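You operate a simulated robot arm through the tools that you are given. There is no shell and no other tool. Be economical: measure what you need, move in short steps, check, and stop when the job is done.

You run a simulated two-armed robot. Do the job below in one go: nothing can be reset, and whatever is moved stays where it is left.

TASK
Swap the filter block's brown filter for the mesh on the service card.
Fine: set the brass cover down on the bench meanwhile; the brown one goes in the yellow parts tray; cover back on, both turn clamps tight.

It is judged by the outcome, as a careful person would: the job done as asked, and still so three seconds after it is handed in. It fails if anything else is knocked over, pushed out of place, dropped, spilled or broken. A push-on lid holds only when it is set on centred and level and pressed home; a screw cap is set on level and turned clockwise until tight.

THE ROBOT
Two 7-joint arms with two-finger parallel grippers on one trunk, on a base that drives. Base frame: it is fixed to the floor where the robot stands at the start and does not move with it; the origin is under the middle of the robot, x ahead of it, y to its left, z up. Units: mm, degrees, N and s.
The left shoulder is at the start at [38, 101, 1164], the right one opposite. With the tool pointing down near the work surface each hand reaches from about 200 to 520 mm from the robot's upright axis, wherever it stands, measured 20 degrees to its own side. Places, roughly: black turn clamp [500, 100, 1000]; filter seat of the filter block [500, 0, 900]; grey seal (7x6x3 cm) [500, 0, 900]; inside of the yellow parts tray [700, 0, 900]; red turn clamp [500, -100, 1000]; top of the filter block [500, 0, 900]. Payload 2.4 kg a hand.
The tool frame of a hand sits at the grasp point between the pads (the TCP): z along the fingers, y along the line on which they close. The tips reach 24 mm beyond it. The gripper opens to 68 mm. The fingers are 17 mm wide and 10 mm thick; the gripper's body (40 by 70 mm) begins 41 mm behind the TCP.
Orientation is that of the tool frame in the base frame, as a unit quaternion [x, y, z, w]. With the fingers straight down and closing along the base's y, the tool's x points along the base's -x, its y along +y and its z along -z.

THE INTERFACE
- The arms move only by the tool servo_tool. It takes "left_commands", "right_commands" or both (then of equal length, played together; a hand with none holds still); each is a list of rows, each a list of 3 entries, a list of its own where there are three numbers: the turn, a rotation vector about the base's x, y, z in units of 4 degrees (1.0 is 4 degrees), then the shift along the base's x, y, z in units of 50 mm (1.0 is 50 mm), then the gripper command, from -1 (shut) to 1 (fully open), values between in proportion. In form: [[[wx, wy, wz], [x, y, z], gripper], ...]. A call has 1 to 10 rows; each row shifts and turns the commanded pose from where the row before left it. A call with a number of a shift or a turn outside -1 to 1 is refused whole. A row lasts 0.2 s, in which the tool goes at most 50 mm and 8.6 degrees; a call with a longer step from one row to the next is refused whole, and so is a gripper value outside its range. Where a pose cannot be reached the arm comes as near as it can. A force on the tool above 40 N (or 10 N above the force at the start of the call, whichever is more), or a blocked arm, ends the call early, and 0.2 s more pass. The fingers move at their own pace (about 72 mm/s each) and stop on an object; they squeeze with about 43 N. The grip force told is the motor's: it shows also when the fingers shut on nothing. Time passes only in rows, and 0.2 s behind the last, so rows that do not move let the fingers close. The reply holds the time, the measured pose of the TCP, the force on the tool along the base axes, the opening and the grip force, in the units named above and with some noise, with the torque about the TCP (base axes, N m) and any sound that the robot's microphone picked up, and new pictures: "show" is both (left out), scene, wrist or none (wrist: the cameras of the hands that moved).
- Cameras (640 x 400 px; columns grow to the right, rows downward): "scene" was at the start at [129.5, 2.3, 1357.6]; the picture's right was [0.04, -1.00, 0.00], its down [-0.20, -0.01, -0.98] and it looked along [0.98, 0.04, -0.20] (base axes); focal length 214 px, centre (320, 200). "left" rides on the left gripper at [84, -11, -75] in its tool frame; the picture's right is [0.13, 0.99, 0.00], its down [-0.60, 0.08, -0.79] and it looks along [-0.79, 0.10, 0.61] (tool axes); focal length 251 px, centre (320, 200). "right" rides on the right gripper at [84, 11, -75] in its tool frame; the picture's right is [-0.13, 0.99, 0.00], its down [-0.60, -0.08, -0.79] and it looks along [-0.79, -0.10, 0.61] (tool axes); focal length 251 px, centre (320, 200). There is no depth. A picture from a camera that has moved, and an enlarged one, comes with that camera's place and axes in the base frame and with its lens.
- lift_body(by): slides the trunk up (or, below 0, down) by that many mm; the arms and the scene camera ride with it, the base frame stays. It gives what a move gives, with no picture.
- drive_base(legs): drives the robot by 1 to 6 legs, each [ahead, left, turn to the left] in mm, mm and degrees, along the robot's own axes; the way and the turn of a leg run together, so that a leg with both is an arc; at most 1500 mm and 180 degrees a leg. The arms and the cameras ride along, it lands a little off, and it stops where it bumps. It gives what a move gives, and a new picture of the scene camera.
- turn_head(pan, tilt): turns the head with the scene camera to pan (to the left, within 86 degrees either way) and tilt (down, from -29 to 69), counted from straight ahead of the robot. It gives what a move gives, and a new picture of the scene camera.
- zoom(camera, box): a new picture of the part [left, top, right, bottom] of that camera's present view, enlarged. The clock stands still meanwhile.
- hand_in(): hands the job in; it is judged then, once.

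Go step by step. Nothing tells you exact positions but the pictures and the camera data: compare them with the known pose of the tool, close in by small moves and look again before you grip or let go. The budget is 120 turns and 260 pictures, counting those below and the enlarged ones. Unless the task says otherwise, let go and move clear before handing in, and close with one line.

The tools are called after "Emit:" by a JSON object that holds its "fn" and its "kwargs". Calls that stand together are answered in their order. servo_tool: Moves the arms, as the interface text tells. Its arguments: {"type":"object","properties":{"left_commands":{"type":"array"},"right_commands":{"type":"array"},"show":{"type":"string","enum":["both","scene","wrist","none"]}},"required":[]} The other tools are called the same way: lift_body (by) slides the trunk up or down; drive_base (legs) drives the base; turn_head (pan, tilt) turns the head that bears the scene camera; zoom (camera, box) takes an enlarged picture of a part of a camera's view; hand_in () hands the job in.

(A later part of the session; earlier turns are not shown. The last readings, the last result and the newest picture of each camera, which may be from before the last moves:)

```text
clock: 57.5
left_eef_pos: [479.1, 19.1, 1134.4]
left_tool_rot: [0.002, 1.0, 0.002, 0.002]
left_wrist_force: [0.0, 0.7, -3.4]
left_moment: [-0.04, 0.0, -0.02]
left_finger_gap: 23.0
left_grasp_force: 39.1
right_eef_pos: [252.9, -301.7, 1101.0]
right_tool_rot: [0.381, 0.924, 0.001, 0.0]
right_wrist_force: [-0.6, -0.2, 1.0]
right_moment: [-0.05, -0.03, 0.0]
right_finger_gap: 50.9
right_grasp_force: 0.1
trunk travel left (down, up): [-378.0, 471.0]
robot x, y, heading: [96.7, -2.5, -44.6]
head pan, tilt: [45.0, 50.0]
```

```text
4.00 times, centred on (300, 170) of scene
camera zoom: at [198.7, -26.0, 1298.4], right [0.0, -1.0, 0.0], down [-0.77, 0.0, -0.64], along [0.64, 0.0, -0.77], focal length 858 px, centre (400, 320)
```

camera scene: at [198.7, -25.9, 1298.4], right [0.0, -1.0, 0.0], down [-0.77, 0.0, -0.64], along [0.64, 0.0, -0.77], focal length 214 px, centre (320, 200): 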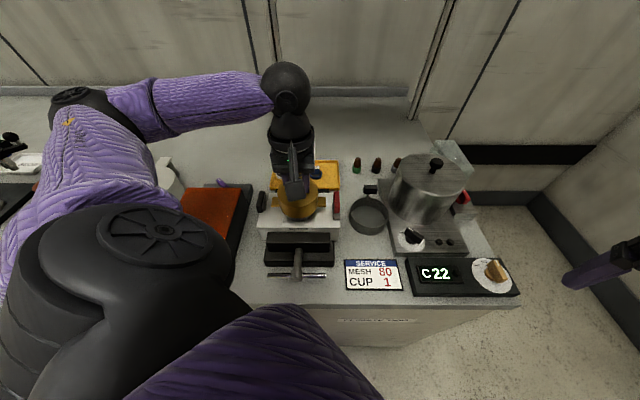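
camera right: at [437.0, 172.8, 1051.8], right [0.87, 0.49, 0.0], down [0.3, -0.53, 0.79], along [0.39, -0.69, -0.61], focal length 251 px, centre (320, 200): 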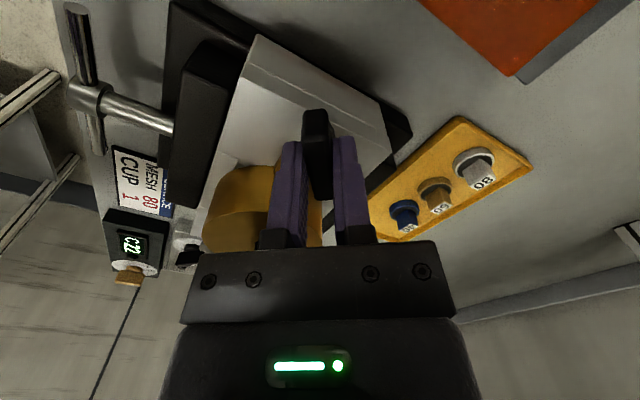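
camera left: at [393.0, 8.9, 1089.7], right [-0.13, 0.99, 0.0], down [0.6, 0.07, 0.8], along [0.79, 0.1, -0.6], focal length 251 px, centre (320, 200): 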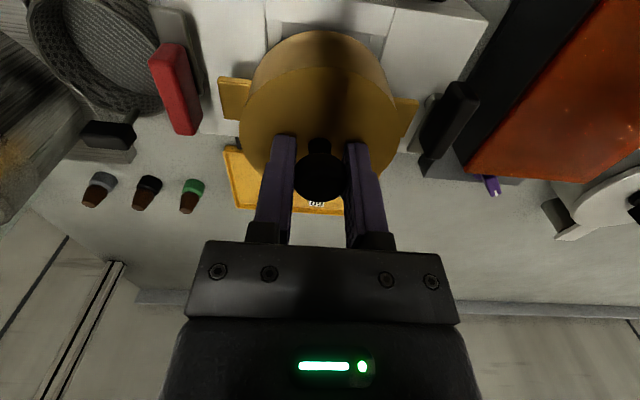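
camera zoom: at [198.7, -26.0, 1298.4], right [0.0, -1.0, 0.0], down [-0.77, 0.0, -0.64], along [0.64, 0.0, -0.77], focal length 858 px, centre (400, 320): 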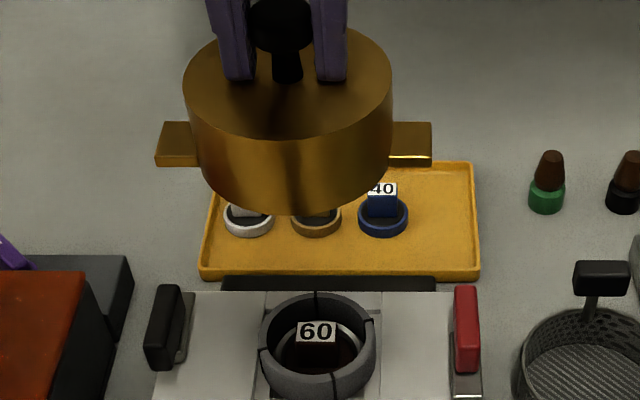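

The brown "60" filter sits inside a slotted grey seal ring, which stays on the block. Re-triangulating puts the tray rim at z≈850, the tray at x 616–737 and y −82..117, and the 80 filter near [676, 89]. I'll carry the cover to the free bench spot near [655, 185].

Emit:
{"fn": "servo_tool", "kwargs": {"left_commands": [[[0, 0, 0], [0.5, 0.5, 0], -1], [[0, 0, 0], [0.5, 0.5, 0], -1], [[0, 0, 0], [0.5, 0.5, 0], -1], [[0, 0, 0], [0.5, 0.5, 0], -1], [[0, 0, 0], [0.5, 0.5, 0], -1], [[0, 0, 0], [0.5, 0.5, 0], -1], [[0, 0, 0], [0.5, 0.3, 0], -1], [[0, 0, 0], [0, 0, -0.7], -1], [[0, 0, 0], [0, 0, -0.7], -1], [[0, 0, 0], [0, 0, 0], -1]], "show": "both"}}

Emit:
{"fn": "zoom", "kwargs": {"camera": "scene", "box": [160, 110, 320, 210]}}

```text
clock: 59.7
left_eef_pos: [661.1, 178.8, 1062.3]
left_tool_rot: [0.002, 1.0, 0.002, 0.002]
left_wrist_force: [0.2, 0.5, -1.9]
left_moment: [0.02, -0.02, -0.01]
left_finger_gap: 22.9
left_grasp_force: 39.2
left hand out of reach, approached as far as the arm can: row 2, 3
right_eef_pos: [253.7, -300.8, 1099.5]
right_tool_rot: [0.381, 0.925, 0.001, 0.001]
right_wrist_force: [-0.7, -0.1, 0.0]
right_moment: [0.0, 0.0, -0.01]
right_finger_gap: 50.9
right_grasp_force: 0.0
trunk travel left (down, up): [-378.0, 471.0]
robot x, y, heading: [96.0, -2.5, -44.7]
head pan, tilt: [45.0, 50.0]
camera scene: at [198.9, -25.9, 1298.4], right [0.0, -1.0, 0.0], down [-0.77, 0.0, -0.64], along [0.64, 0.0, -0.77], focal length 214 px, centre (320, 200)
camera left: at [573.6, 166.7, 1136.0], right [-0.13, 0.99, 0.0], down [0.6, 0.07, 0.8], along [0.79, 0.1, -0.6], focal length 251 px, centre (320, 200)
```

scene: 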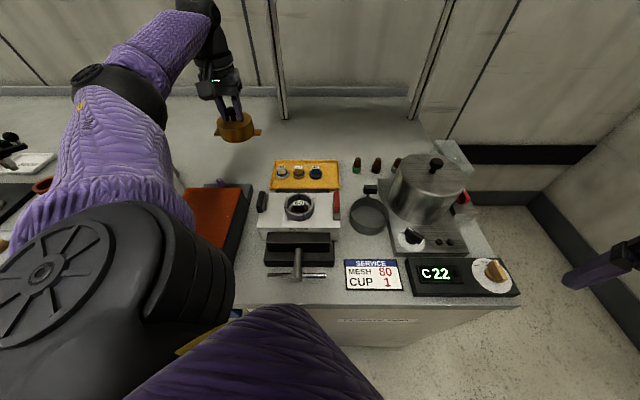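
left: 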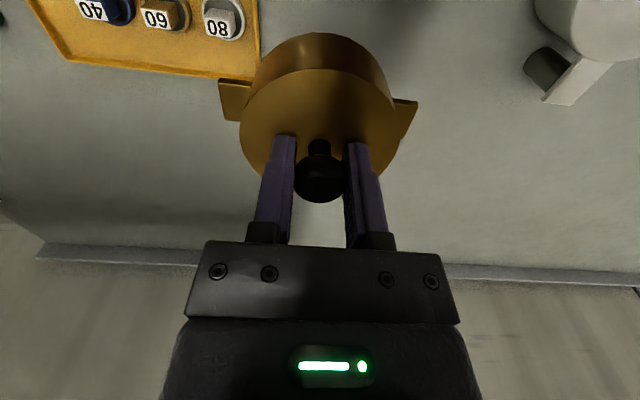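

```text
4.00 times, centred on (240, 160) of scene
camera zoom: at [198.9, -25.9, 1298.4], right [0.0, -1.0, 0.0], down [-0.77, 0.0, -0.64], along [0.64, 0.0, -0.77], focal length 858 px, centre (640, 360)
```

zoom: 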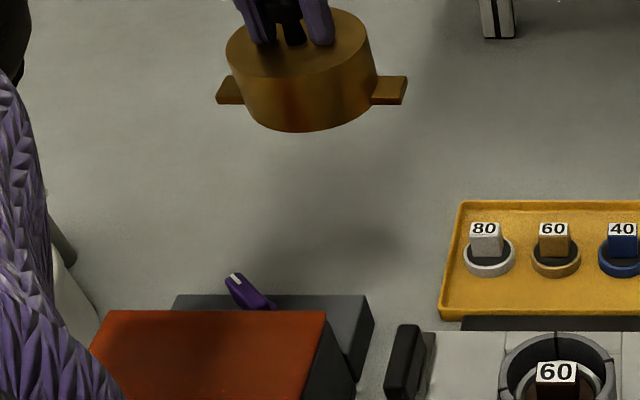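

The cover hangs over clear bench. I'll shift slightly away from the tray and descend toward the bench.

Emit:
{"fn": "servo_tool", "kwargs": {"left_commands": [[[0, 0, 0], [0, 0.12, -0.6], -1], [[0, 0, 0], [0, 0.12, -0.6], -1], [[0, 0, 0], [0, 0, -0.6], -1], [[0, 0, 0], [0, 0, -0.4], -1], [[0, 0, 0], [0, 0, 0], -1]], "show": "both"}}

Emit:
{"fn": "zoom", "kwargs": {"camera": "scene", "box": [160, 110, 320, 210]}}

```text
clock: 60.9
left_eef_pos: [660.9, 188.9, 953.8]
left_tool_rot: [0.001, 1.0, 0.001, 0.002]
left_wrist_force: [0.5, -1.8, -2.0]
left_moment: [0.01, 0.0, -0.01]
left_finger_gap: 22.6
left_grasp_force: 39.0
right_eef_pos: [252.3, -301.0, 1100.3]
right_tool_rot: [0.381, 0.925, 0.002, 0.0]
right_wrist_force: [0.4, -0.4, 0.6]
right_moment: [0.03, 0.01, 0.0]
right_finger_gap: 50.8
right_grasp_force: 0.0
trunk travel left (down, up): [-378.0, 471.0]
robot x, y, heading: [94.8, 0.3, -44.5]
head pan, tilt: [45.0, 50.0]
camera scene: at [198.8, -25.8, 1298.4], right [0.0, -1.0, 0.0], down [-0.77, 0.0, -0.64], along [0.64, 0.0, -0.77], focal length 214 px, centre (320, 200)
camera left: at [574.2, 178.4, 1028.8], right [-0.13, 0.99, 0.0], down [0.6, 0.08, 0.8], along [0.79, 0.1, -0.6], focal length 251 px, centre (320, 200)
```

scene: 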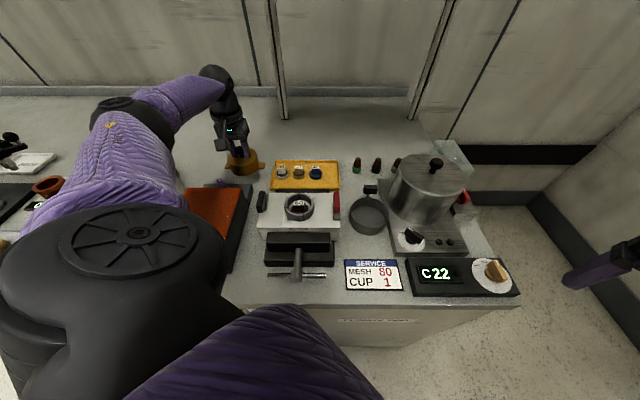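
left: 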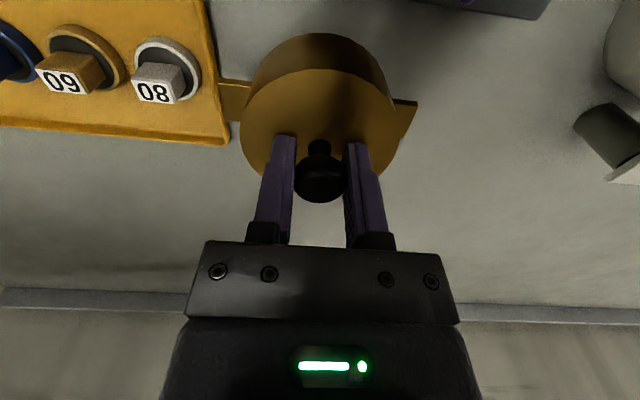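

```text
4.00 times, centred on (240, 160) of scene
camera zoom: at [198.8, -25.8, 1298.4], right [0.0, -1.0, 0.0], down [-0.77, 0.0, -0.64], along [0.64, 0.0, -0.77], focal length 858 px, centre (640, 360)
```

zoom: 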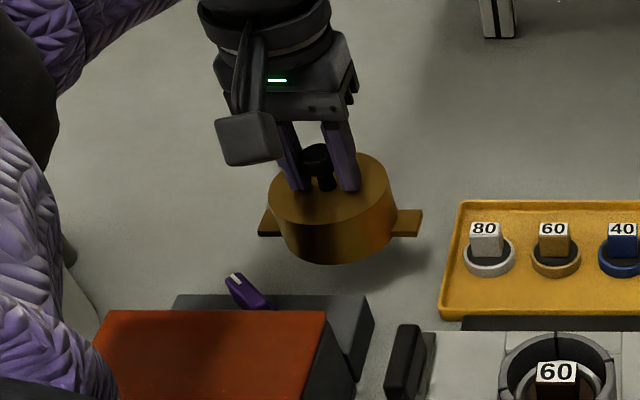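

Still clear all around. I'll shift a bit further back and lower gently to feel for the bench.

Emit:
{"fn": "servo_tool", "kwargs": {"left_commands": [[[0, 0, 0], [0.12, 0.06, -0.3], -1], [[0, 0, 0], [0, 0, -0.2], -1], [[0, 0, 0], [0, 0, -0.1], -1], [[0, 0, 0], [0, 0, 0], -1]], "show": "none"}}

Emit:
{"fn": "servo_tool", "kwargs": {"left_commands": [[[0, 0, 0], [0, 0, -0.06], -1], [[0, 0, 0], [0, 0, -0.06], -1], [[0, 0, 0], [0, 0, 0], -1]], "show": "wrist"}}

Emit:
{"fn": "zoom", "kwargs": {"camera": "scene", "box": [180, 130, 300, 205]}}

```text
clock: 61.9
left_eef_pos: [666.3, 192.3, 923.1]
left_tool_rot: [0.001, 1.0, 0.002, 0.003]
left_wrist_force: [-0.2, -0.1, -2.0]
left_moment: [0.02, -0.01, 0.0]
left_finger_gap: 22.8
left_grasp_force: 39.0
right_eef_pos: [254.1, -300.5, 1101.2]
right_tool_rot: [0.381, 0.925, 0.001, 0.0]
right_wrist_force: [0.2, -0.4, -0.7]
right_moment: [0.03, -0.03, 0.01]
right_finger_gap: 50.9
right_grasp_force: 0.1
trunk travel left (down, up): [-378.0, 471.0]
robot x, y, heading: [97.8, -0.5, -44.9]
head pan, tilt: [45.0, 50.0]
```

```text
clock: 62.7
left_eef_pos: [667.0, 192.2, 916.6]
left_tool_rot: [0.002, 1.0, 0.002, 0.002]
left_wrist_force: [0.4, -0.3, -1.3]
left_moment: [-0.04, 0.02, 0.02]
left_finger_gap: 22.8
left_grasp_force: 39.3
right_eef_pos: [253.1, -301.5, 1100.3]
right_tool_rot: [0.381, 0.925, 0.001, 0.001]
right_wrist_force: [-0.2, 0.1, 0.5]
right_moment: [0.03, -0.02, -0.01]
right_finger_gap: 50.9
right_grasp_force: 0.0
trunk travel left (down, up): [-378.0, 471.0]
robot x, y, heading: [94.8, -0.1, -44.7]
head pan, tilt: [45.0, 50.0]
camera left: at [579.6, 181.1, 991.4], right [-0.13, 0.99, 0.0], down [0.6, 0.07, 0.8], along [0.79, 0.1, -0.61], focal length 251 px, centre (320, 200)
```

left: 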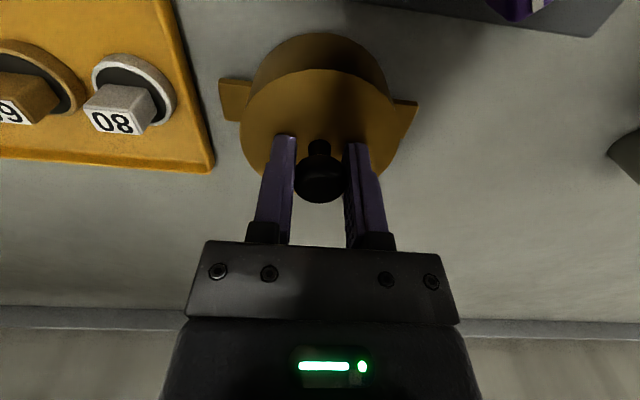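

```text
5.33 times, centred on (240, 168) of scene
camera zoom: at [198.8, -25.8, 1298.4], right [0.0, -1.0, 0.0], down [-0.77, 0.0, -0.64], along [0.64, 0.0, -0.77], focal length 1144 px, centre (747, 373)
```

zoom: 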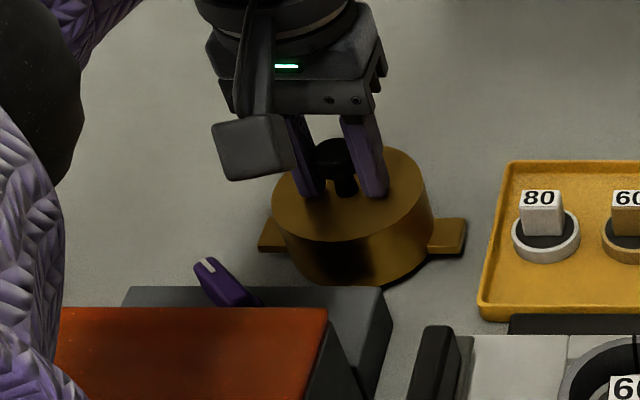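

Nearly down. I'll lower another few millimetres.

Emit:
{"fn": "servo_tool", "kwargs": {"left_commands": [[[0, 0, 0], [0, 0, -0.05], -1], [[0, 0, 0], [0, 0, -0.05], -1], [[0, 0, 0], [0, 0, 0], -1]], "show": "none"}}

Emit:
{"fn": "zoom", "kwargs": {"camera": "scene", "box": [180, 130, 300, 205]}}

```text
clock: 63.5
left_eef_pos: [666.7, 192.9, 911.8]
left_tool_rot: [0.0, 1.0, 0.002, 0.003]
left_wrist_force: [0.5, -0.7, -1.7]
left_moment: [-0.01, -0.02, 0.02]
left_finger_gap: 23.0
left_grasp_force: 39.0
right_eef_pos: [252.8, -300.3, 1101.0]
right_tool_rot: [0.381, 0.925, 0.001, 0.001]
right_wrist_force: [-0.3, -0.4, -0.5]
right_moment: [0.03, 0.02, 0.02]
right_finger_gap: 51.0
right_grasp_force: 0.1
trunk travel left (down, up): [-378.0, 471.0]
robot x, y, heading: [95.6, -0.2, -44.5]
head pan, tilt: [45.0, 50.0]
```

```text
5.33 times, centred on (240, 168) of scene
camera zoom: at [198.8, -25.8, 1298.4], right [0.0, -1.0, 0.0], down [-0.77, 0.0, -0.64], along [0.64, 0.0, -0.77], focal length 1144 px, centre (747, 373)
```

zoom: 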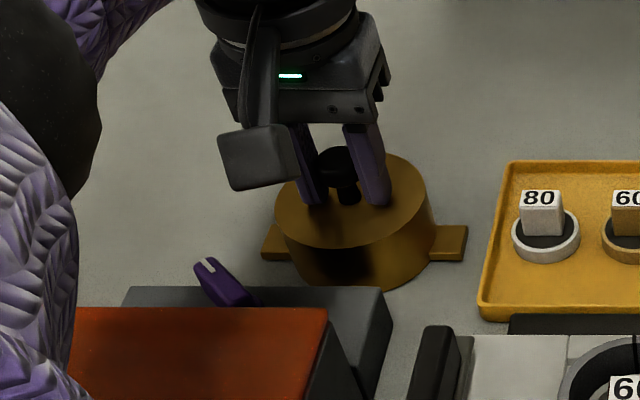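

Emit:
{"fn": "servo_tool", "kwargs": {"left_commands": [[[0, 0, 0], [0, 0, -0.04], -1], [[0, 0, 0], [0, 0, -0.04], -1], [[0, 0, 0], [0, 0, -0.04], -1], [[0, 0, 0], [0, 0, 0], -1]], "show": "none"}}

```text
clock: 64.3
left_eef_pos: [665.7, 193.0, 908.6]
left_tool_rot: [0.0, 1.0, 0.002, 0.007]
left_wrist_force: [-2.6, -2.2, 19.3]
left_moment: [-0.15, 0.91, 0.1]
left_finger_gap: 22.6
left_grasp_force: 39.2
right_eef_pos: [250.6, -302.3, 1100.7]
right_tool_rot: [0.381, 0.925, 0.002, 0.001]
right_wrist_force: [0.1, 0.0, 0.3]
right_moment: [-0.02, 0.0, 0.01]
right_finger_gap: 51.0
right_grasp_force: 0.0
trunk travel left (down, up): [-378.0, 471.0]
robot x, y, heading: [98.1, -3.0, -44.7]
head pan, tilt: [45.0, 50.0]
stopped in row 3 (left hand): the force on the tool passed its limit at 44 N (the readings are from after the stop); the commanded pose is now the measured one
```

The cover is on the bench at TCP z≈908. I'll release and rise.

Emit:
{"fn": "servo_tool", "kwargs": {"left_commands": [[[0, 0, 0], [0, 0, 0.02], 0.4], [[0, 0, 0], [0, 0, 0], 0.4], [[0, 0, 0], [0, 0, 0.4], 0.4], [[0, 0, 0], [0, 0, 0.6], 0.4], [[0, 0, 0], [0, 0, 0.6], 0.4], [[0, 0, 0], [0, 0, 0.6], 0.4], [[0, 0, 0], [0, 0, 0], 0.4]], "show": "both"}}

Emit:
{"fn": "zoom", "kwargs": {"camera": "scene", "box": [180, 130, 340, 230]}}

```text
clock: 65.9
left_eef_pos: [665.9, 194.6, 1020.7]
left_tool_rot: [0.0, 1.0, 0.001, 0.005]
left_wrist_force: [0.2, 0.5, 0.9]
left_moment: [-0.03, 0.01, 0.01]
left_finger_gap: 47.5
left_grasp_force: 0.1
right_eef_pos: [252.5, -301.2, 1100.5]
right_tool_rot: [0.381, 0.924, 0.001, 0.0]
right_wrist_force: [-0.4, 0.4, -0.5]
right_moment: [0.0, 0.04, 0.01]
right_finger_gap: 50.9
right_grasp_force: 0.0
trunk travel left (down, up): [-378.0, 471.0]
robot x, y, heading: [97.2, -1.4, -44.4]
head pan, tilt: [45.0, 50.0]
camera scene: at [198.6, -25.9, 1298.4], right [0.0, -1.0, 0.0], down [-0.77, 0.0, -0.64], along [0.64, 0.0, -0.77], focal length 214 px, centre (320, 200)
camera left: at [579.5, 183.1, 1094.7], right [-0.13, 0.99, 0.0], down [0.6, 0.08, 0.8], along [0.79, 0.1, -0.6], focal length 251 px, centre (320, 200)
```

scene: 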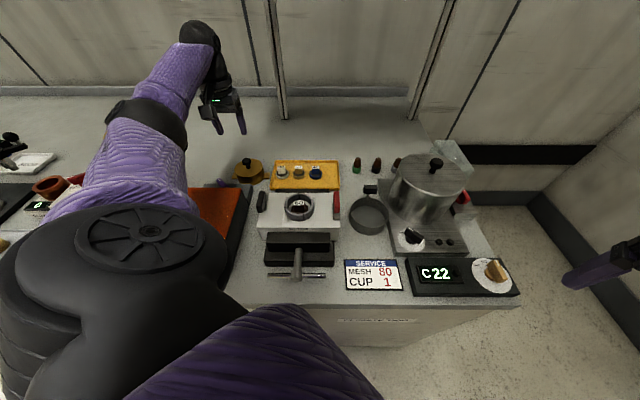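
left: 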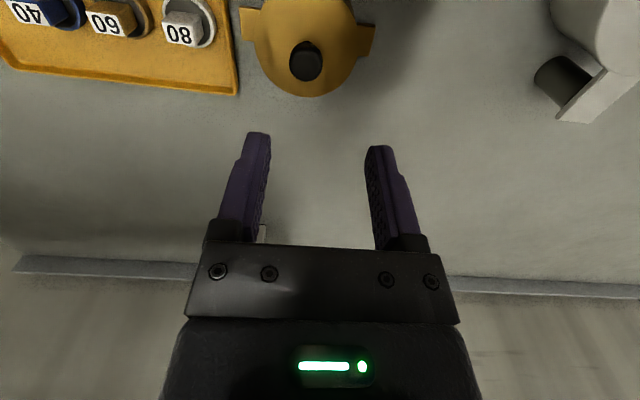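

```text
4.00 times, centred on (260, 180) of scene
camera zoom: at [198.6, -25.9, 1298.4], right [0.0, -1.0, 0.0], down [-0.77, 0.0, -0.64], along [0.64, 0.0, -0.77], focal length 858 px, centre (560, 280)
```

zoom: 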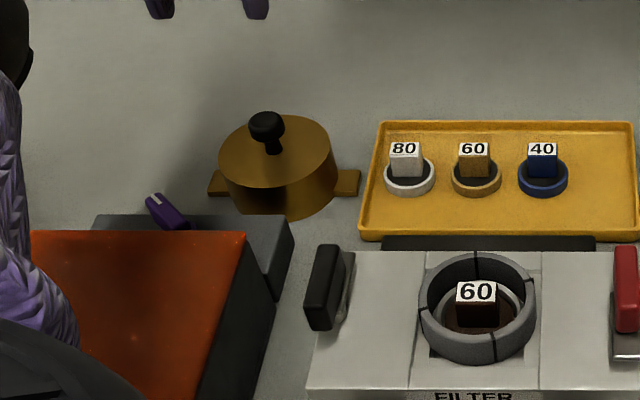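

The cover stands level on the bench beside the tray. Now I'll move the left hand over the seat for a close look at the brown filter and seal.

Emit:
{"fn": "servo_tool", "kwargs": {"left_commands": [[[0, 0, 0], [0, 0, 0.6], 0], [[0, 0, 0], [-0.65, -0.65, 0], 0], [[0, 0, 0], [-0.65, -0.65, 0], 0], [[0, 0, 0], [-0.65, -0.65, 0], 0], [[0, 0, 0], [-0.65, -0.65, 0], 0], [[0, 0, 0], [-0.65, -0.65, 0], 0], [[0, 0, 0], [0, 0, -0.5], 0], [[0, 0, 0], [0, 0, 0], 0]], "show": "wrist"}}

Emit:
{"fn": "zoom", "kwargs": {"camera": "left", "box": [200, 0, 440, 150]}}

```text
clock: 67.7
left_eef_pos: [503.5, 32.1, 1025.1]
left_tool_rot: [0.0, 1.0, 0.0, 0.005]
left_wrist_force: [-1.1, -0.2, -0.5]
left_moment: [-0.03, 0.02, 0.04]
left_finger_gap: 33.9
left_grasp_force: 0.0
right_eef_pos: [252.7, -300.6, 1100.7]
right_tool_rot: [0.382, 0.924, 0.001, 0.0]
right_wrist_force: [-0.5, 0.6, 0.5]
right_moment: [0.01, 0.0, 0.0]
right_finger_gap: 51.0
right_grasp_force: 0.2
trunk travel left (down, up): [-378.0, 471.0]
robot x, y, heading: [96.5, -0.8, -44.7]
head pan, tilt: [45.0, 50.0]
camera left: at [417.8, 20.5, 1098.5], right [-0.13, 0.99, 0.0], down [0.6, 0.08, 0.8], along [0.79, 0.1, -0.6], focal length 251 px, centre (320, 200)
```

left: 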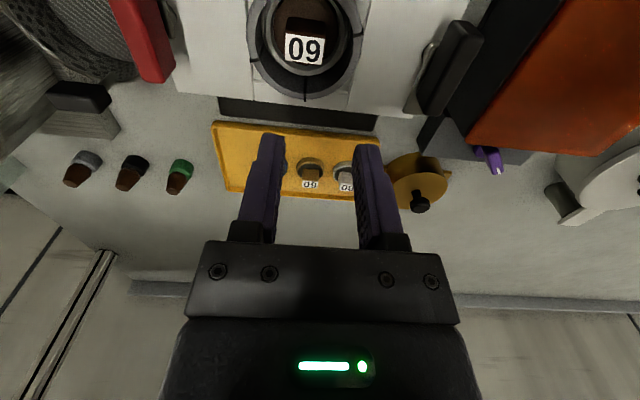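

```text
2.67 times, centred on (320, 75) of left
camera zoom: at [417.8, 20.5, 1098.5], right [-0.13, 0.99, 0.0], down [0.6, 0.08, 0.8], along [0.79, 0.1, -0.6], focal length 670 px, centre (320, 533)
```

zoom: 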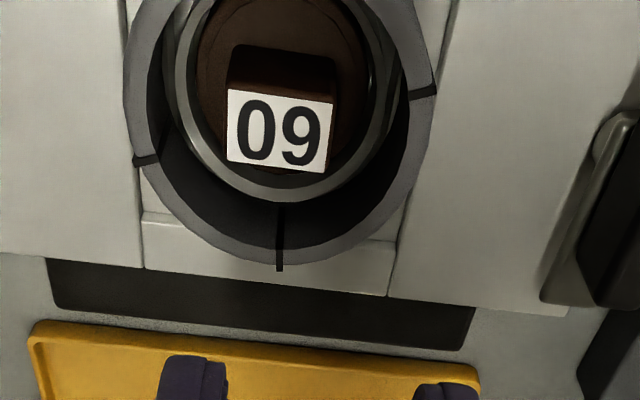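

The brown filter's tab is about 21 × 13 mm, with its top near [477, 19, 954], inside a seal of roughly 55 mm inner diameter with its top at z≈945. I'll move over it and descend with the fingers about 29 mm apart.

Emit:
{"fn": "servo_tool", "kwargs": {"left_commands": [[[0, 0, 0], [-0.53, -0.26, 0], -0.14], [[0, 0, 0], [0, 0, -0.4], -0.14], [[0, 0, 0], [0, 0, -0.4], -0.14], [[0, 0, 0], [0, 0, 0], -0.14]], "show": "wrist"}}

Emit:
{"fn": "zoom", "kwargs": {"camera": "left", "box": [224, 70, 416, 190]}}

Emit:
{"fn": "zoom", "kwargs": {"camera": "scene", "box": [240, 160, 360, 235]}}

```text
clock: 68.7
left_eef_pos: [477.5, 18.7, 983.3]
left_tool_rot: [-0.001, 1.0, 0.001, 0.007]
left_wrist_force: [1.0, -0.6, -0.3]
left_moment: [0.0, -0.02, 0.04]
left_finger_gap: 29.2
left_grasp_force: 0.0
right_eef_pos: [252.6, -300.7, 1101.3]
right_tool_rot: [0.381, 0.924, 0.0, 0.0]
right_wrist_force: [-0.1, 0.4, -0.6]
right_moment: [0.01, 0.06, -0.03]
right_finger_gap: 51.1
right_grasp_force: 0.1
trunk travel left (down, up): [-378.0, 471.0]
robot x, y, heading: [93.4, -1.4, -44.6]
head pan, tilt: [45.0, 50.0]
camera left: at [390.6, 7.3, 1057.5], right [-0.13, 0.99, 0.0], down [0.59, 0.08, 0.8], along [0.79, 0.1, -0.6], focal length 251 px, centre (320, 200)
```

left: 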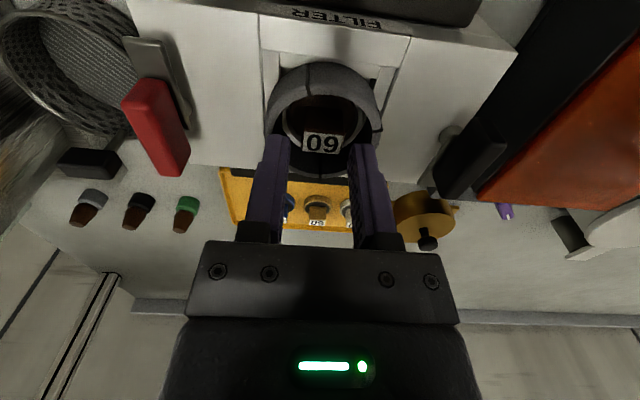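

```text
3.33 times, centred on (320, 130) of left
camera zoom: at [390.6, 7.3, 1057.5], right [-0.13, 0.99, 0.0], down [0.59, 0.08, 0.8], along [0.79, 0.1, -0.6], focal length 838 px, centre (320, 433)
```

zoom: 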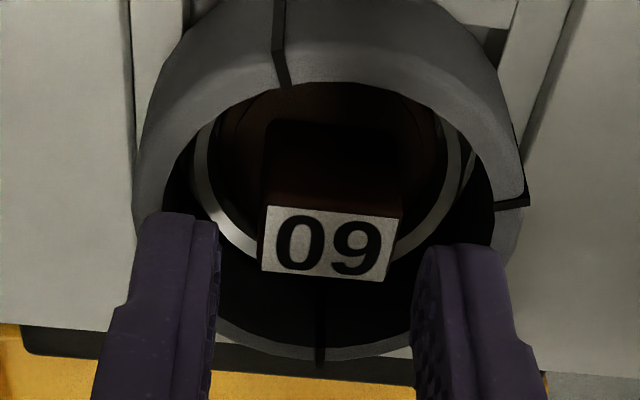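

```text
5.33 times, centred on (300, 198) of scene
camera zoom: at [198.6, -25.9, 1298.4], right [0.0, -1.0, 0.0], down [-0.77, 0.0, -0.64], along [0.64, 0.0, -0.77], focal length 1144 px, centre (427, 213)
```

zoom: 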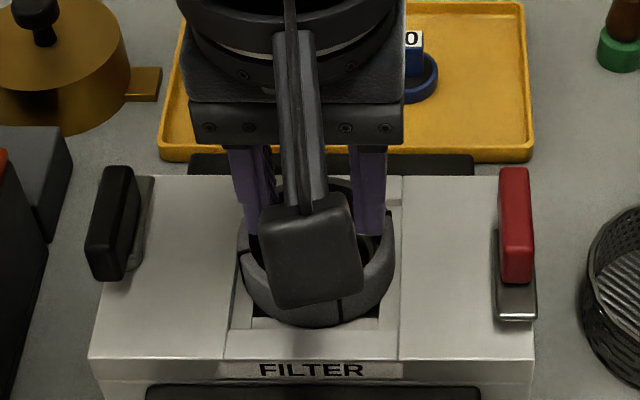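

Aligned. I'll descend about 16 mm and close on the tab.

Emit:
{"fn": "servo_tool", "kwargs": {"left_commands": [[[0, 0, 0], [0, 0.01, -0.16], -0.14], [[0, 0, 0], [0, 0, -0.16], -0.14], [[0, 0, 0], [0, 0, 0], -0.14]], "show": "wrist"}}

Emit:
{"fn": "zoom", "kwargs": {"camera": "left", "box": [224, 90, 416, 210]}}

```text
clock: 69.2
left_eef_pos: [476.3, 17.2, 976.4]
left_tool_rot: [0.0, 1.0, -0.005, 0.013]
left_wrist_force: [-6.7, 2.0, 31.5]
left_moment: [-0.69, 0.16, -0.1]
left_finger_gap: 27.6
left_grasp_force: 0.0
right_eef_pos: [250.8, -300.5, 1101.6]
right_tool_rot: [0.381, 0.924, 0.002, 0.001]
right_wrist_force: [0.0, -0.2, 0.0]
right_moment: [-0.01, -0.02, 0.02]
right_finger_gap: 51.0
right_grasp_force: 0.0
trunk travel left (down, up): [-378.0, 471.0]
robot x, y, heading: [96.4, -3.5, -44.9]
head pan, tilt: [45.0, 50.0]
stopped in row 2 (left hand): the force on the tool passed its limit at 53 N (the readings are from after the stop); the commanded pose is now the measured one
camera left: at [389.2, 7.1, 1048.5], right [-0.13, 0.99, -0.01], down [0.58, 0.09, 0.81], along [0.8, 0.1, -0.59], focal length 251 px, centre (320, 200)
```

left: 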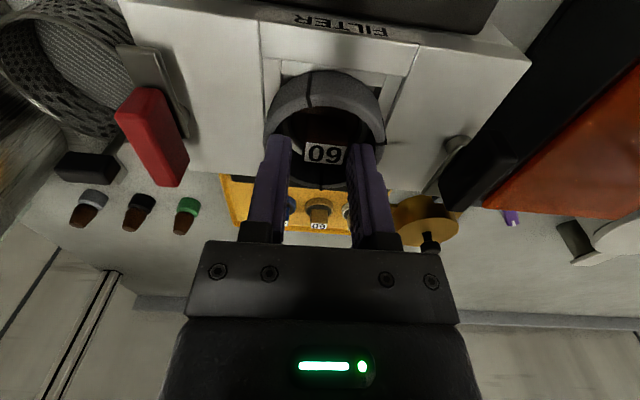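

```text
3.33 times, centred on (320, 150) of left
camera zoom: at [389.2, 7.1, 1048.5], right [-0.13, 0.99, -0.01], down [0.58, 0.09, 0.81], along [0.8, 0.1, -0.59], focal length 838 px, centre (320, 367)
```

zoom: 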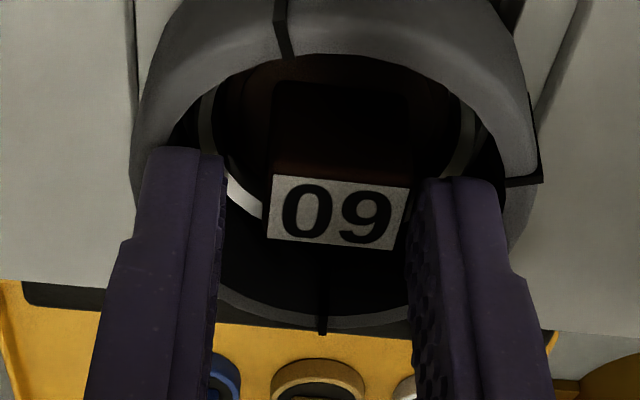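

The tips touched the seal rim, so the gap is too tight along y. I'll back up right away and turn the hand −90°, closing along x where the tab is only 13 mm thick.

Emit:
{"fn": "servo_tool", "kwargs": {"left_commands": [[[0, 0, 0], [0, 0, 0.2], -0.14], [[0, 0, 0], [0, 0, 0.4], -0.14], [[0, 0, -1], [0, 0, 0.3], -0.14], [[0, 0, -1], [0, 0, 0], -0.14], [[0, 0, -1], [0, 0, 0], -0.14], [[0, 0, -1], [0, 0, 0], -0.14], [[0, 0, -1], [0, 0, 0], -0.3], [[0, 0, -1], [0, 0, 0], -0.3], [[0, 0, -1], [0, 0, 0], -0.3], [[0, 0, -1], [0, 0, 0], -0.3]], "show": "scene"}}

Emit:
{"fn": "zoom", "kwargs": {"camera": "scene", "box": [240, 160, 360, 235]}}

Emit:
{"fn": "servo_tool", "kwargs": {"left_commands": [[[0, 0, -1], [0, 0, 0], -0.3], [[0, 0, -1], [0, 0, 0], -0.3], [[0, 0, -1], [0, 0, 0], -0.3], [[0, 0, -1], [0, 0, 0], -0.3], [[0, 0, -1], [0, 0, 0], -0.3], [[0, 0, -1], [0, 0, 0], -0.3], [[0, 0, -1], [0, 0, 0], -0.3], [[0, 0, -1], [0, 0, 0], -0.3], [[0, 0, -1], [0, 0, 0], -0.3], [[0, 0, -1], [0, 0, 0], -0.3]], "show": "none"}}

Emit:
{"fn": "servo_tool", "kwargs": {"left_commands": [[[0, 0, -1], [0, 0, 0], -0.3], [[0, 0, -1], [0, 0, 0], -0.3], [[0, 0, -1], [0, 0, 0], -0.3], [[0, 0, -1], [0, 0, 0], -0.3], [[0, 0, -0.5], [0, 0, 0], -0.3], [[0, 0, 0], [0, 0, 0], -0.3]], "show": "wrist"}}

Emit:
{"fn": "zoom", "kwargs": {"camera": "left", "box": [224, 40, 416, 160]}}

```text
clock: 71.5
left_eef_pos: [479.3, 17.8, 1017.6]
left_tool_rot: [0.276, 0.961, -0.006, 0.01]
left_wrist_force: [-0.9, -0.7, 0.6]
left_moment: [0.02, -0.01, 0.01]
left_finger_gap: 23.6
left_grasp_force: 0.0
right_eef_pos: [252.4, -301.6, 1100.7]
right_tool_rot: [0.381, 0.925, 0.001, 0.001]
right_wrist_force: [0.4, 1.0, 1.6]
right_moment: [0.0, 0.0, 0.03]
right_finger_gap: 50.8
right_grasp_force: 0.0
trunk travel left (down, up): [-378.0, 471.0]
robot x, y, heading: [95.5, 0.3, -44.8]
head pan, tilt: [45.0, 50.0]
camera scene: at [198.6, -25.9, 1298.4], right [0.0, -1.0, 0.0], down [-0.77, 0.0, -0.64], along [0.64, 0.0, -0.77], focal length 214 px, centre (320, 200)
```

scene: 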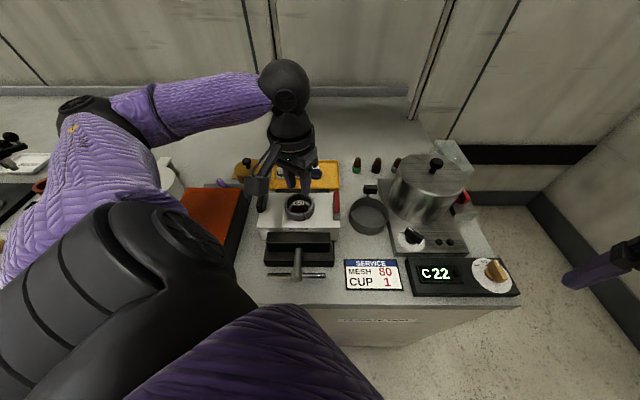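

```text
5.33 times, centred on (300, 198) of scene
camera zoom: at [198.6, -25.9, 1298.4], right [0.0, -1.0, 0.0], down [-0.77, 0.0, -0.64], along [0.64, 0.0, -0.77], focal length 1144 px, centre (427, 213)
```

zoom: 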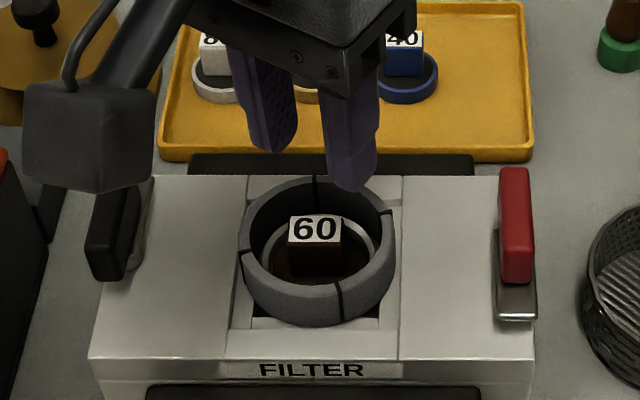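

```text
clock: 73.7
left_eef_pos: [479.8, 19.0, 1017.6]
left_tool_rot: [0.588, 0.809, -0.008, 0.007]
left_wrist_force: [0.8, 0.0, 0.0]
left_moment: [0.04, -0.06, -0.02]
left_finger_gap: 23.6
left_grasp_force: 0.0
right_eef_pos: [252.3, -300.8, 1100.1]
right_tool_rot: [0.381, 0.925, 0.001, 0.0]
right_wrist_force: [1.2, 0.1, -0.7]
right_moment: [0.01, -0.01, 0.01]
right_finger_gap: 50.8
right_grasp_force: 0.2
trunk travel left (down, up): [-378.0, 471.0]
robot x, y, heading: [93.3, -0.8, -44.9]
head pan, tilt: [45.0, 50.0]
```

```text
clock: 75.0
left_eef_pos: [480.6, 18.9, 1018.4]
left_tool_rot: [0.707, 0.707, -0.01, 0.005]
left_wrist_force: [0.6, -0.7, -0.3]
left_moment: [-0.02, -0.04, 0.01]
left_finger_gap: 23.6
left_grasp_force: 0.1
right_eef_pos: [253.9, -301.4, 1100.5]
right_tool_rot: [0.381, 0.925, 0.001, -0.001]
right_wrist_force: [0.6, -0.4, -1.0]
right_moment: [0.0, 0.0, -0.01]
right_finger_gap: 50.9
right_grasp_force: 0.2
trunk travel left (down, up): [-378.0, 471.0]
robot x, y, heading: [94.7, 0.6, -44.8]
head pan, tilt: [45.0, 50.0]
camera left: at [466.7, 103.3, 1091.3], right [0.99, 0.13, -0.01], down [0.08, -0.59, 0.81], along [0.1, -0.8, -0.59], focal length 251 px, centre (320, 200)
```

left: 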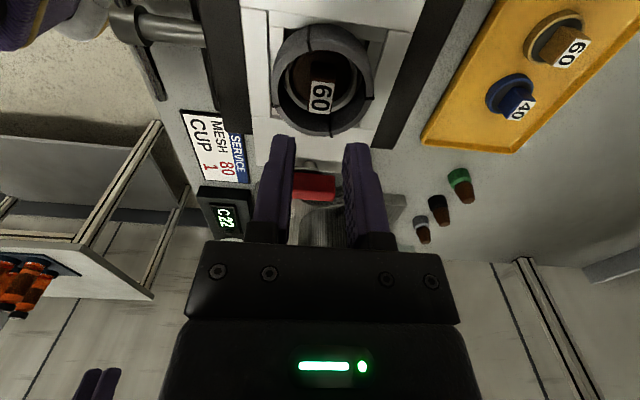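

```text
3.33 times, centred on (320, 100) of left
camera zoom: at [466.7, 103.3, 1091.3], right [0.99, 0.13, -0.01], down [0.08, -0.59, 0.81], along [0.1, -0.8, -0.59], focal length 838 px, centre (320, 533)
```

zoom: 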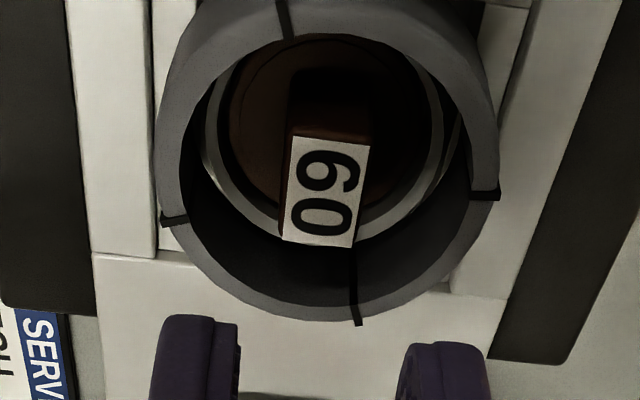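

Both views agree: the tab's top centre is at about [478, 19, 953]. Closing along x, the fingers fit inside the seal. I'll level the tool slightly and descend.

Emit:
{"fn": "servo_tool", "kwargs": {"left_commands": [[[0.3, -0.1, 0], [-0.05, 0.01, 0], -0.3], [[0, 0, 0], [0, 0, -0.4], -0.3], [[0, 0, 0], [0, 0, -0.3], -0.3], [[0, 0, 0], [0, 0, 0], -0.3]], "show": "wrist"}}

Emit:
{"fn": "zoom", "kwargs": {"camera": "left", "box": [224, 70, 416, 190]}}

```text
clock: 76.0
left_eef_pos: [476.5, 18.3, 983.9]
left_tool_rot: [0.707, 0.707, 0.001, 0.001]
left_wrist_force: [0.5, 0.3, -0.4]
left_moment: [-0.01, -0.02, 0.04]
left_finger_gap: 23.7
left_grasp_force: 0.0
right_eef_pos: [253.3, -301.2, 1101.0]
right_tool_rot: [0.381, 0.924, 0.001, 0.0]
right_wrist_force: [0.7, 0.3, 0.7]
right_moment: [0.0, 0.02, 0.02]
right_finger_gap: 51.1
right_grasp_force: 0.1
trunk travel left (down, up): [-378.0, 471.0]
robot x, y, heading: [94.4, 2.6, -44.6]
head pan, tilt: [45.0, 50.0]
camera left: at [463.9, 101.8, 1058.4], right [0.99, 0.13, 0.0], down [0.08, -0.6, 0.79], along [0.1, -0.79, -0.61], focal length 251 px, centre (320, 200)
```

left: 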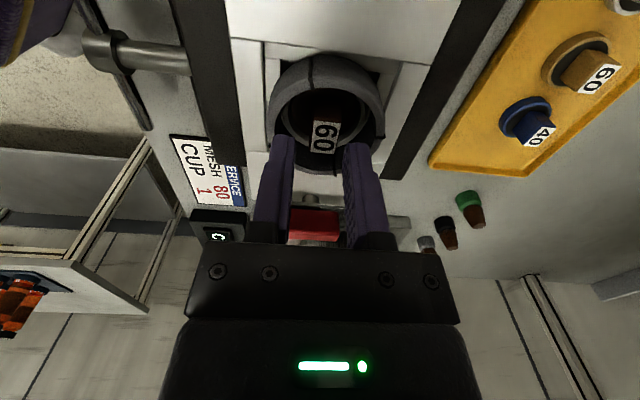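

```text
3.33 times, centred on (320, 130) of left
camera zoom: at [463.9, 101.8, 1058.4], right [0.99, 0.13, 0.0], down [0.08, -0.6, 0.79], along [0.1, -0.79, -0.61], focal length 838 px, centre (320, 433)
```

zoom: 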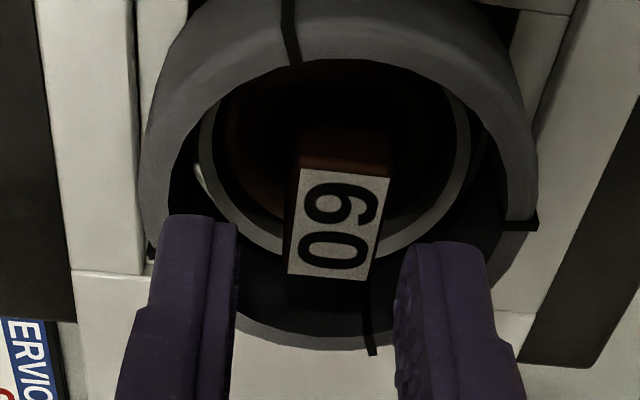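

Centred on the tab. I'll descend into the seal, then grip.

Emit:
{"fn": "servo_tool", "kwargs": {"left_commands": [[[0, 0, 0], [0.01, 0.01, -0.16], -0.3], [[0, 0, 0], [0, 0, -0.16], -0.3], [[0, 0, 0], [0, 0, -0.06], -0.3], [[0, 0, 0], [0, 0, 0], -0.3]], "show": "none"}}

Emit:
{"fn": "servo_tool", "kwargs": {"left_commands": [[[0, 0, 0], [0, 0, 0], -1], [[0, 0, 0], [0, 0, 0], -1]], "show": "wrist"}}

```text
clock: 77.0
left_eef_pos: [477.8, 19.4, 964.6]
left_tool_rot: [0.707, 0.707, 0.001, 0.001]
left_wrist_force: [-0.3, -1.1, 1.2]
left_moment: [-0.01, 0.02, 0.0]
left_finger_gap: 23.9
left_grasp_force: 0.0
right_eef_pos: [252.6, -301.1, 1101.9]
right_tool_rot: [0.381, 0.925, 0.001, 0.0]
right_wrist_force: [0.5, -0.6, 0.6]
right_moment: [0.01, 0.01, 0.02]
right_finger_gap: 51.3
right_grasp_force: 0.1
trunk travel left (down, up): [-378.0, 471.0]
robot x, y, heading: [95.2, 4.1, -44.8]
head pan, tilt: [45.0, 50.0]
```

```text
clock: 77.7
left_eef_pos: [478.1, 18.7, 963.7]
left_tool_rot: [0.706, 0.708, 0.001, 0.002]
left_wrist_force: [9.8, 1.4, 4.9]
left_moment: [0.01, -0.25, 0.02]
left_finger_gap: 13.8
left_grasp_force: 33.8
right_eef_pos: [254.1, -300.6, 1101.7]
right_tool_rot: [0.381, 0.925, 0.001, 0.0]
right_wrist_force: [0.3, 0.6, 0.1]
right_moment: [0.01, -0.01, -0.02]
right_finger_gap: 51.0
right_grasp_force: 0.0
trunk travel left (down, up): [-378.0, 471.0]
robot x, y, heading: [95.4, -2.2, -44.8]
head pan, tilt: [45.0, 50.0]
camera left: at [464.7, 102.6, 1038.9], right [0.99, 0.13, 0.0], down [0.08, -0.6, 0.79], along [0.11, -0.79, -0.61], focal length 251 px, centre (320, 200)
```

left: 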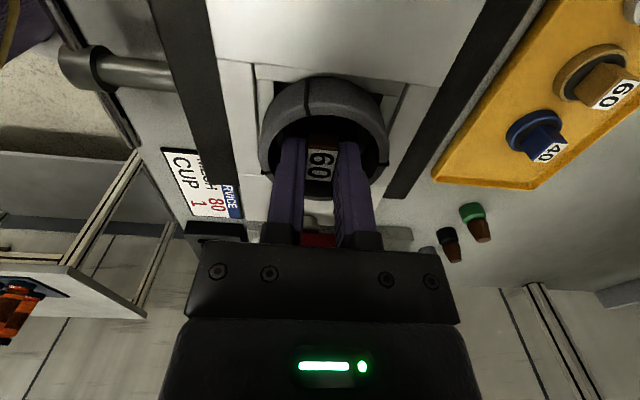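

Gripped the tab at 13.8 mm with TCP z≈964. I'll lift straight up slowly.

Emit:
{"fn": "servo_tool", "kwargs": {"left_commands": [[[0, 0, 0], [0, 0, 0.1], -1], [[0, 0, 0], [0, 0, 0.1], -1], [[0, 0, 0], [0, 0, 0.2], -1], [[0, 0, 0], [0, 0, 0.3], -1], [[0, 0, 0], [0, 0, 0.4], -1], [[0, 0, 0], [0, 0, 0.4], -1], [[0, 0, 0], [0, 0, 0], -1]], "show": "wrist"}}

Emit:
{"fn": "zoom", "kwargs": {"camera": "scene", "box": [240, 150, 360, 225]}}

```text
clock: 79.2
left_eef_pos: [477.4, 19.7, 1038.9]
left_tool_rot: [0.707, 0.708, 0.0, 0.002]
left_wrist_force: [0.5, 0.3, 1.0]
left_moment: [0.03, 0.0, -0.05]
left_finger_gap: 13.8
left_grasp_force: 33.5
right_eef_pos: [252.9, -300.7, 1099.8]
right_tool_rot: [0.381, 0.925, 0.001, 0.0]
right_wrist_force: [-0.5, 0.1, 1.1]
right_moment: [-0.02, 0.0, 0.01]
right_finger_gap: 51.4
right_grasp_force: 0.0
trunk travel left (down, up): [-378.0, 471.0]
robot x, y, heading: [99.3, 1.6, -45.0]
head pan, tilt: [45.0, 50.0]
camera left: at [463.7, 102.7, 1114.0], right [0.99, 0.13, 0.0], down [0.08, -0.6, 0.79], along [0.1, -0.79, -0.61], focal length 251 px, centre (320, 200)
```

left: 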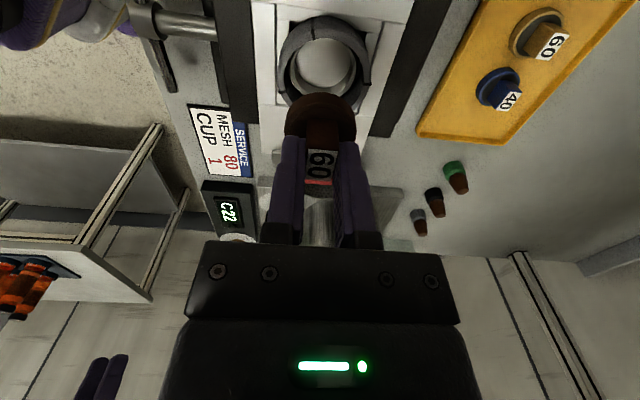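

```text
5.33 times, centred on (300, 188) of scene
camera zoom: at [198.6, -25.9, 1298.4], right [0.0, -1.0, 0.0], down [-0.77, 0.0, -0.64], along [0.64, 0.0, -0.77], focal length 1144 px, centre (427, 267)
```

zoom: 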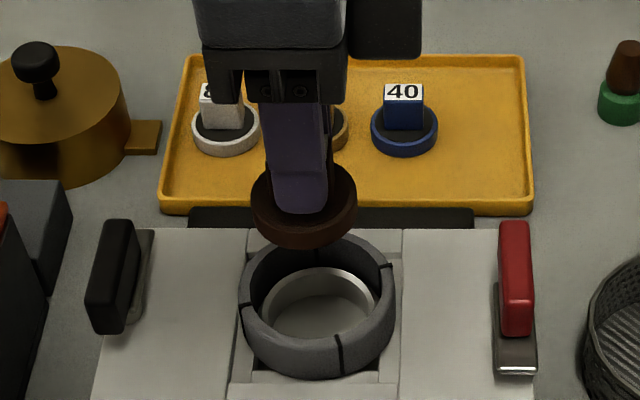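

The brown filter is out and the seal is undisturbed. I'll carry it to the free right-hand part of the tray, around [660, -56].

Emit:
{"fn": "servo_tool", "kwargs": {"left_commands": [[[0, 0, 0], [0.73, -0.3, 0], -1], [[0, 0, 0], [0.73, -0.3, 0], -1], [[0, 0, 0], [0.73, -0.3, 0], -1], [[0, 0, 0], [0.73, -0.3, 0], -1], [[0, 0, 0], [0.73, -0.3, 0], -1], [[0, 0, 0], [0, 0, -0.8], -1], [[0, 0, 0], [0, 0, -0.8], -1], [[0, 0, 0], [0, 0, -0.6], -1], [[0, 0, 0], [0, 0, 0], -1]], "show": "both"}}

Emit:
{"fn": "zoom", "kwargs": {"camera": "scene", "box": [240, 120, 360, 195]}}

```text
clock: 79.7
left_eef_pos: [517.8, -0.6, 1038.7]
left_tool_rot: [0.702, 0.712, -0.006, 0.007]
left_wrist_force: [3.2, -4.6, -5.6]
left_moment: [-0.21, 0.15, -0.25]
left_finger_gap: 14.0
left_grasp_force: 33.7
right_eef_pos: [252.1, -301.4, 1101.7]
right_tool_rot: [0.379, 0.925, 0.0, 0.0]
right_wrist_force: [-0.7, 0.6, 0.5]
right_moment: [-0.03, -0.01, 0.02]
right_finger_gap: 51.0
right_grasp_force: 0.0
trunk travel left (down, up): [-378.0, 471.0]
robot x, y, heading: [94.8, -0.6, -44.9]
head pan, tilt: [45.0, 50.0]
stopped in row 2 (left hand): the force on the tool passed its limit at 92 N (the readings are from after the stop); the commanded pose is now the measured one
camera scene: at [198.0, -25.4, 1298.5], right [0.0, -1.0, 0.0], down [-0.77, 0.0, -0.64], along [0.64, 0.0, -0.77], focal length 214 px, centre (320, 200)
camera left: at [503.3, 83.4, 1112.6], right [0.99, 0.14, 0.0], down [0.09, -0.59, 0.8], along [0.12, -0.8, -0.59], focal length 251 px, centre (320, 200)
```

scene: 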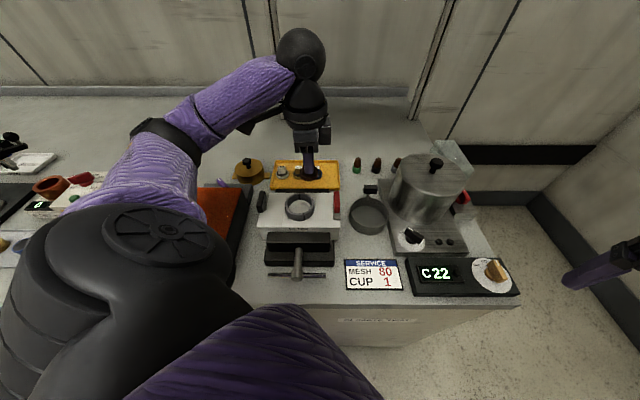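
left: 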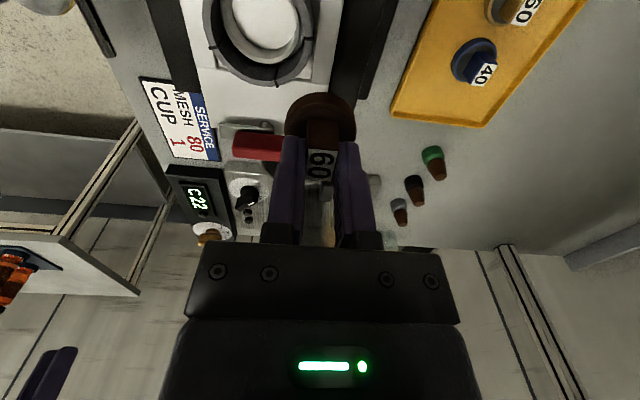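

```text
5.33 times, centred on (300, 158) of scene
camera zoom: at [198.0, -25.4, 1298.5], right [0.0, -1.0, 0.0], down [-0.77, 0.0, -0.64], along [0.64, 0.0, -0.77], focal length 1144 px, centre (427, 427)
```

zoom: 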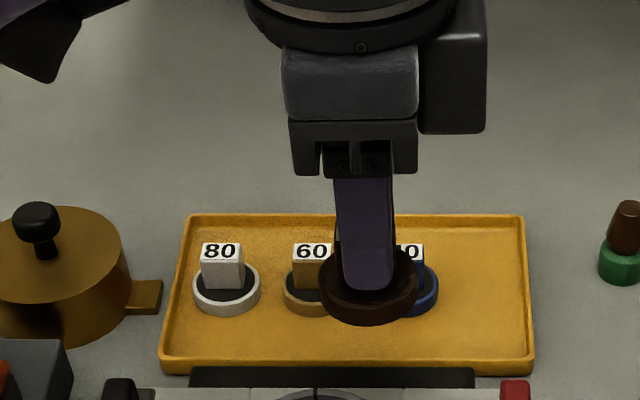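

The motion tripped a force limit in free air, probably from arm dynamics in that configuration. The filter is still held, so I'll go on with smaller steps.

Emit:
{"fn": "servo_tool", "kwargs": {"left_commands": [[[0, 0, 0], [0.2, -0.08, 0], -1], [[0, 0, 0], [0.3, -0.12, 0], -1], [[0, 0, 0], [0.3, -0.12, 0], -1], [[0, 0, 0], [0.3, -0.12, 0], -1], [[0, 0, 0], [0.3, -0.12, 0], -1], [[0, 0, 0], [0.3, -0.12, 0], -1], [[0, 0, 0], [0.3, -0.12, 0], -1], [[0, 0, 0], [0, 0, 0], -1]], "show": "scene"}}

```text
clock: 80.1
left_eef_pos: [521.8, -3.6, 1038.0]
left_tool_rot: [0.699, 0.715, -0.008, 0.01]
left_wrist_force: [2.7, -6.2, -8.4]
left_moment: [-0.18, 0.05, -0.22]
left_finger_gap: 13.5
left_grasp_force: 33.3
right_eef_pos: [253.5, -300.8, 1100.5]
right_tool_rot: [0.38, 0.925, 0.001, 0.0]
right_wrist_force: [0.0, 0.6, 0.2]
right_moment: [-0.01, 0.0, 0.02]
right_finger_gap: 50.8
right_grasp_force: 0.1
trunk travel left (down, up): [-378.0, 471.0]
robot x, y, heading: [96.8, 2.2, -44.6]
head pan, tilt: [45.0, 50.0]
stopped in row 1 (left hand): the force on the tool passed its limit at 56 N (the readings are from after the stop); the commanded pose is now the measured one
camera scene: at [198.5, -25.8, 1298.4], right [0.0, -1.0, 0.0], down [-0.77, 0.0, -0.64], along [0.64, 0.0, -0.77], focal length 214 px, centre (320, 200)
```

scene: 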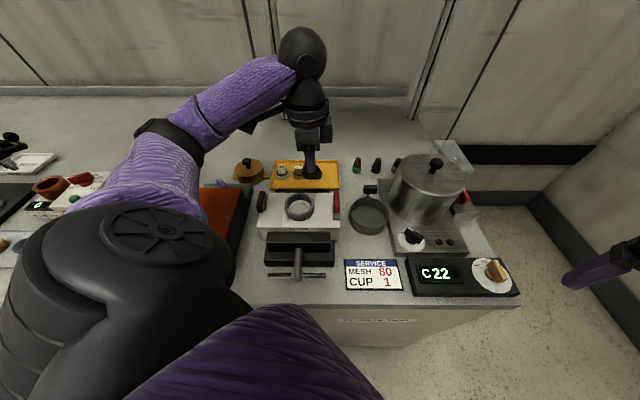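

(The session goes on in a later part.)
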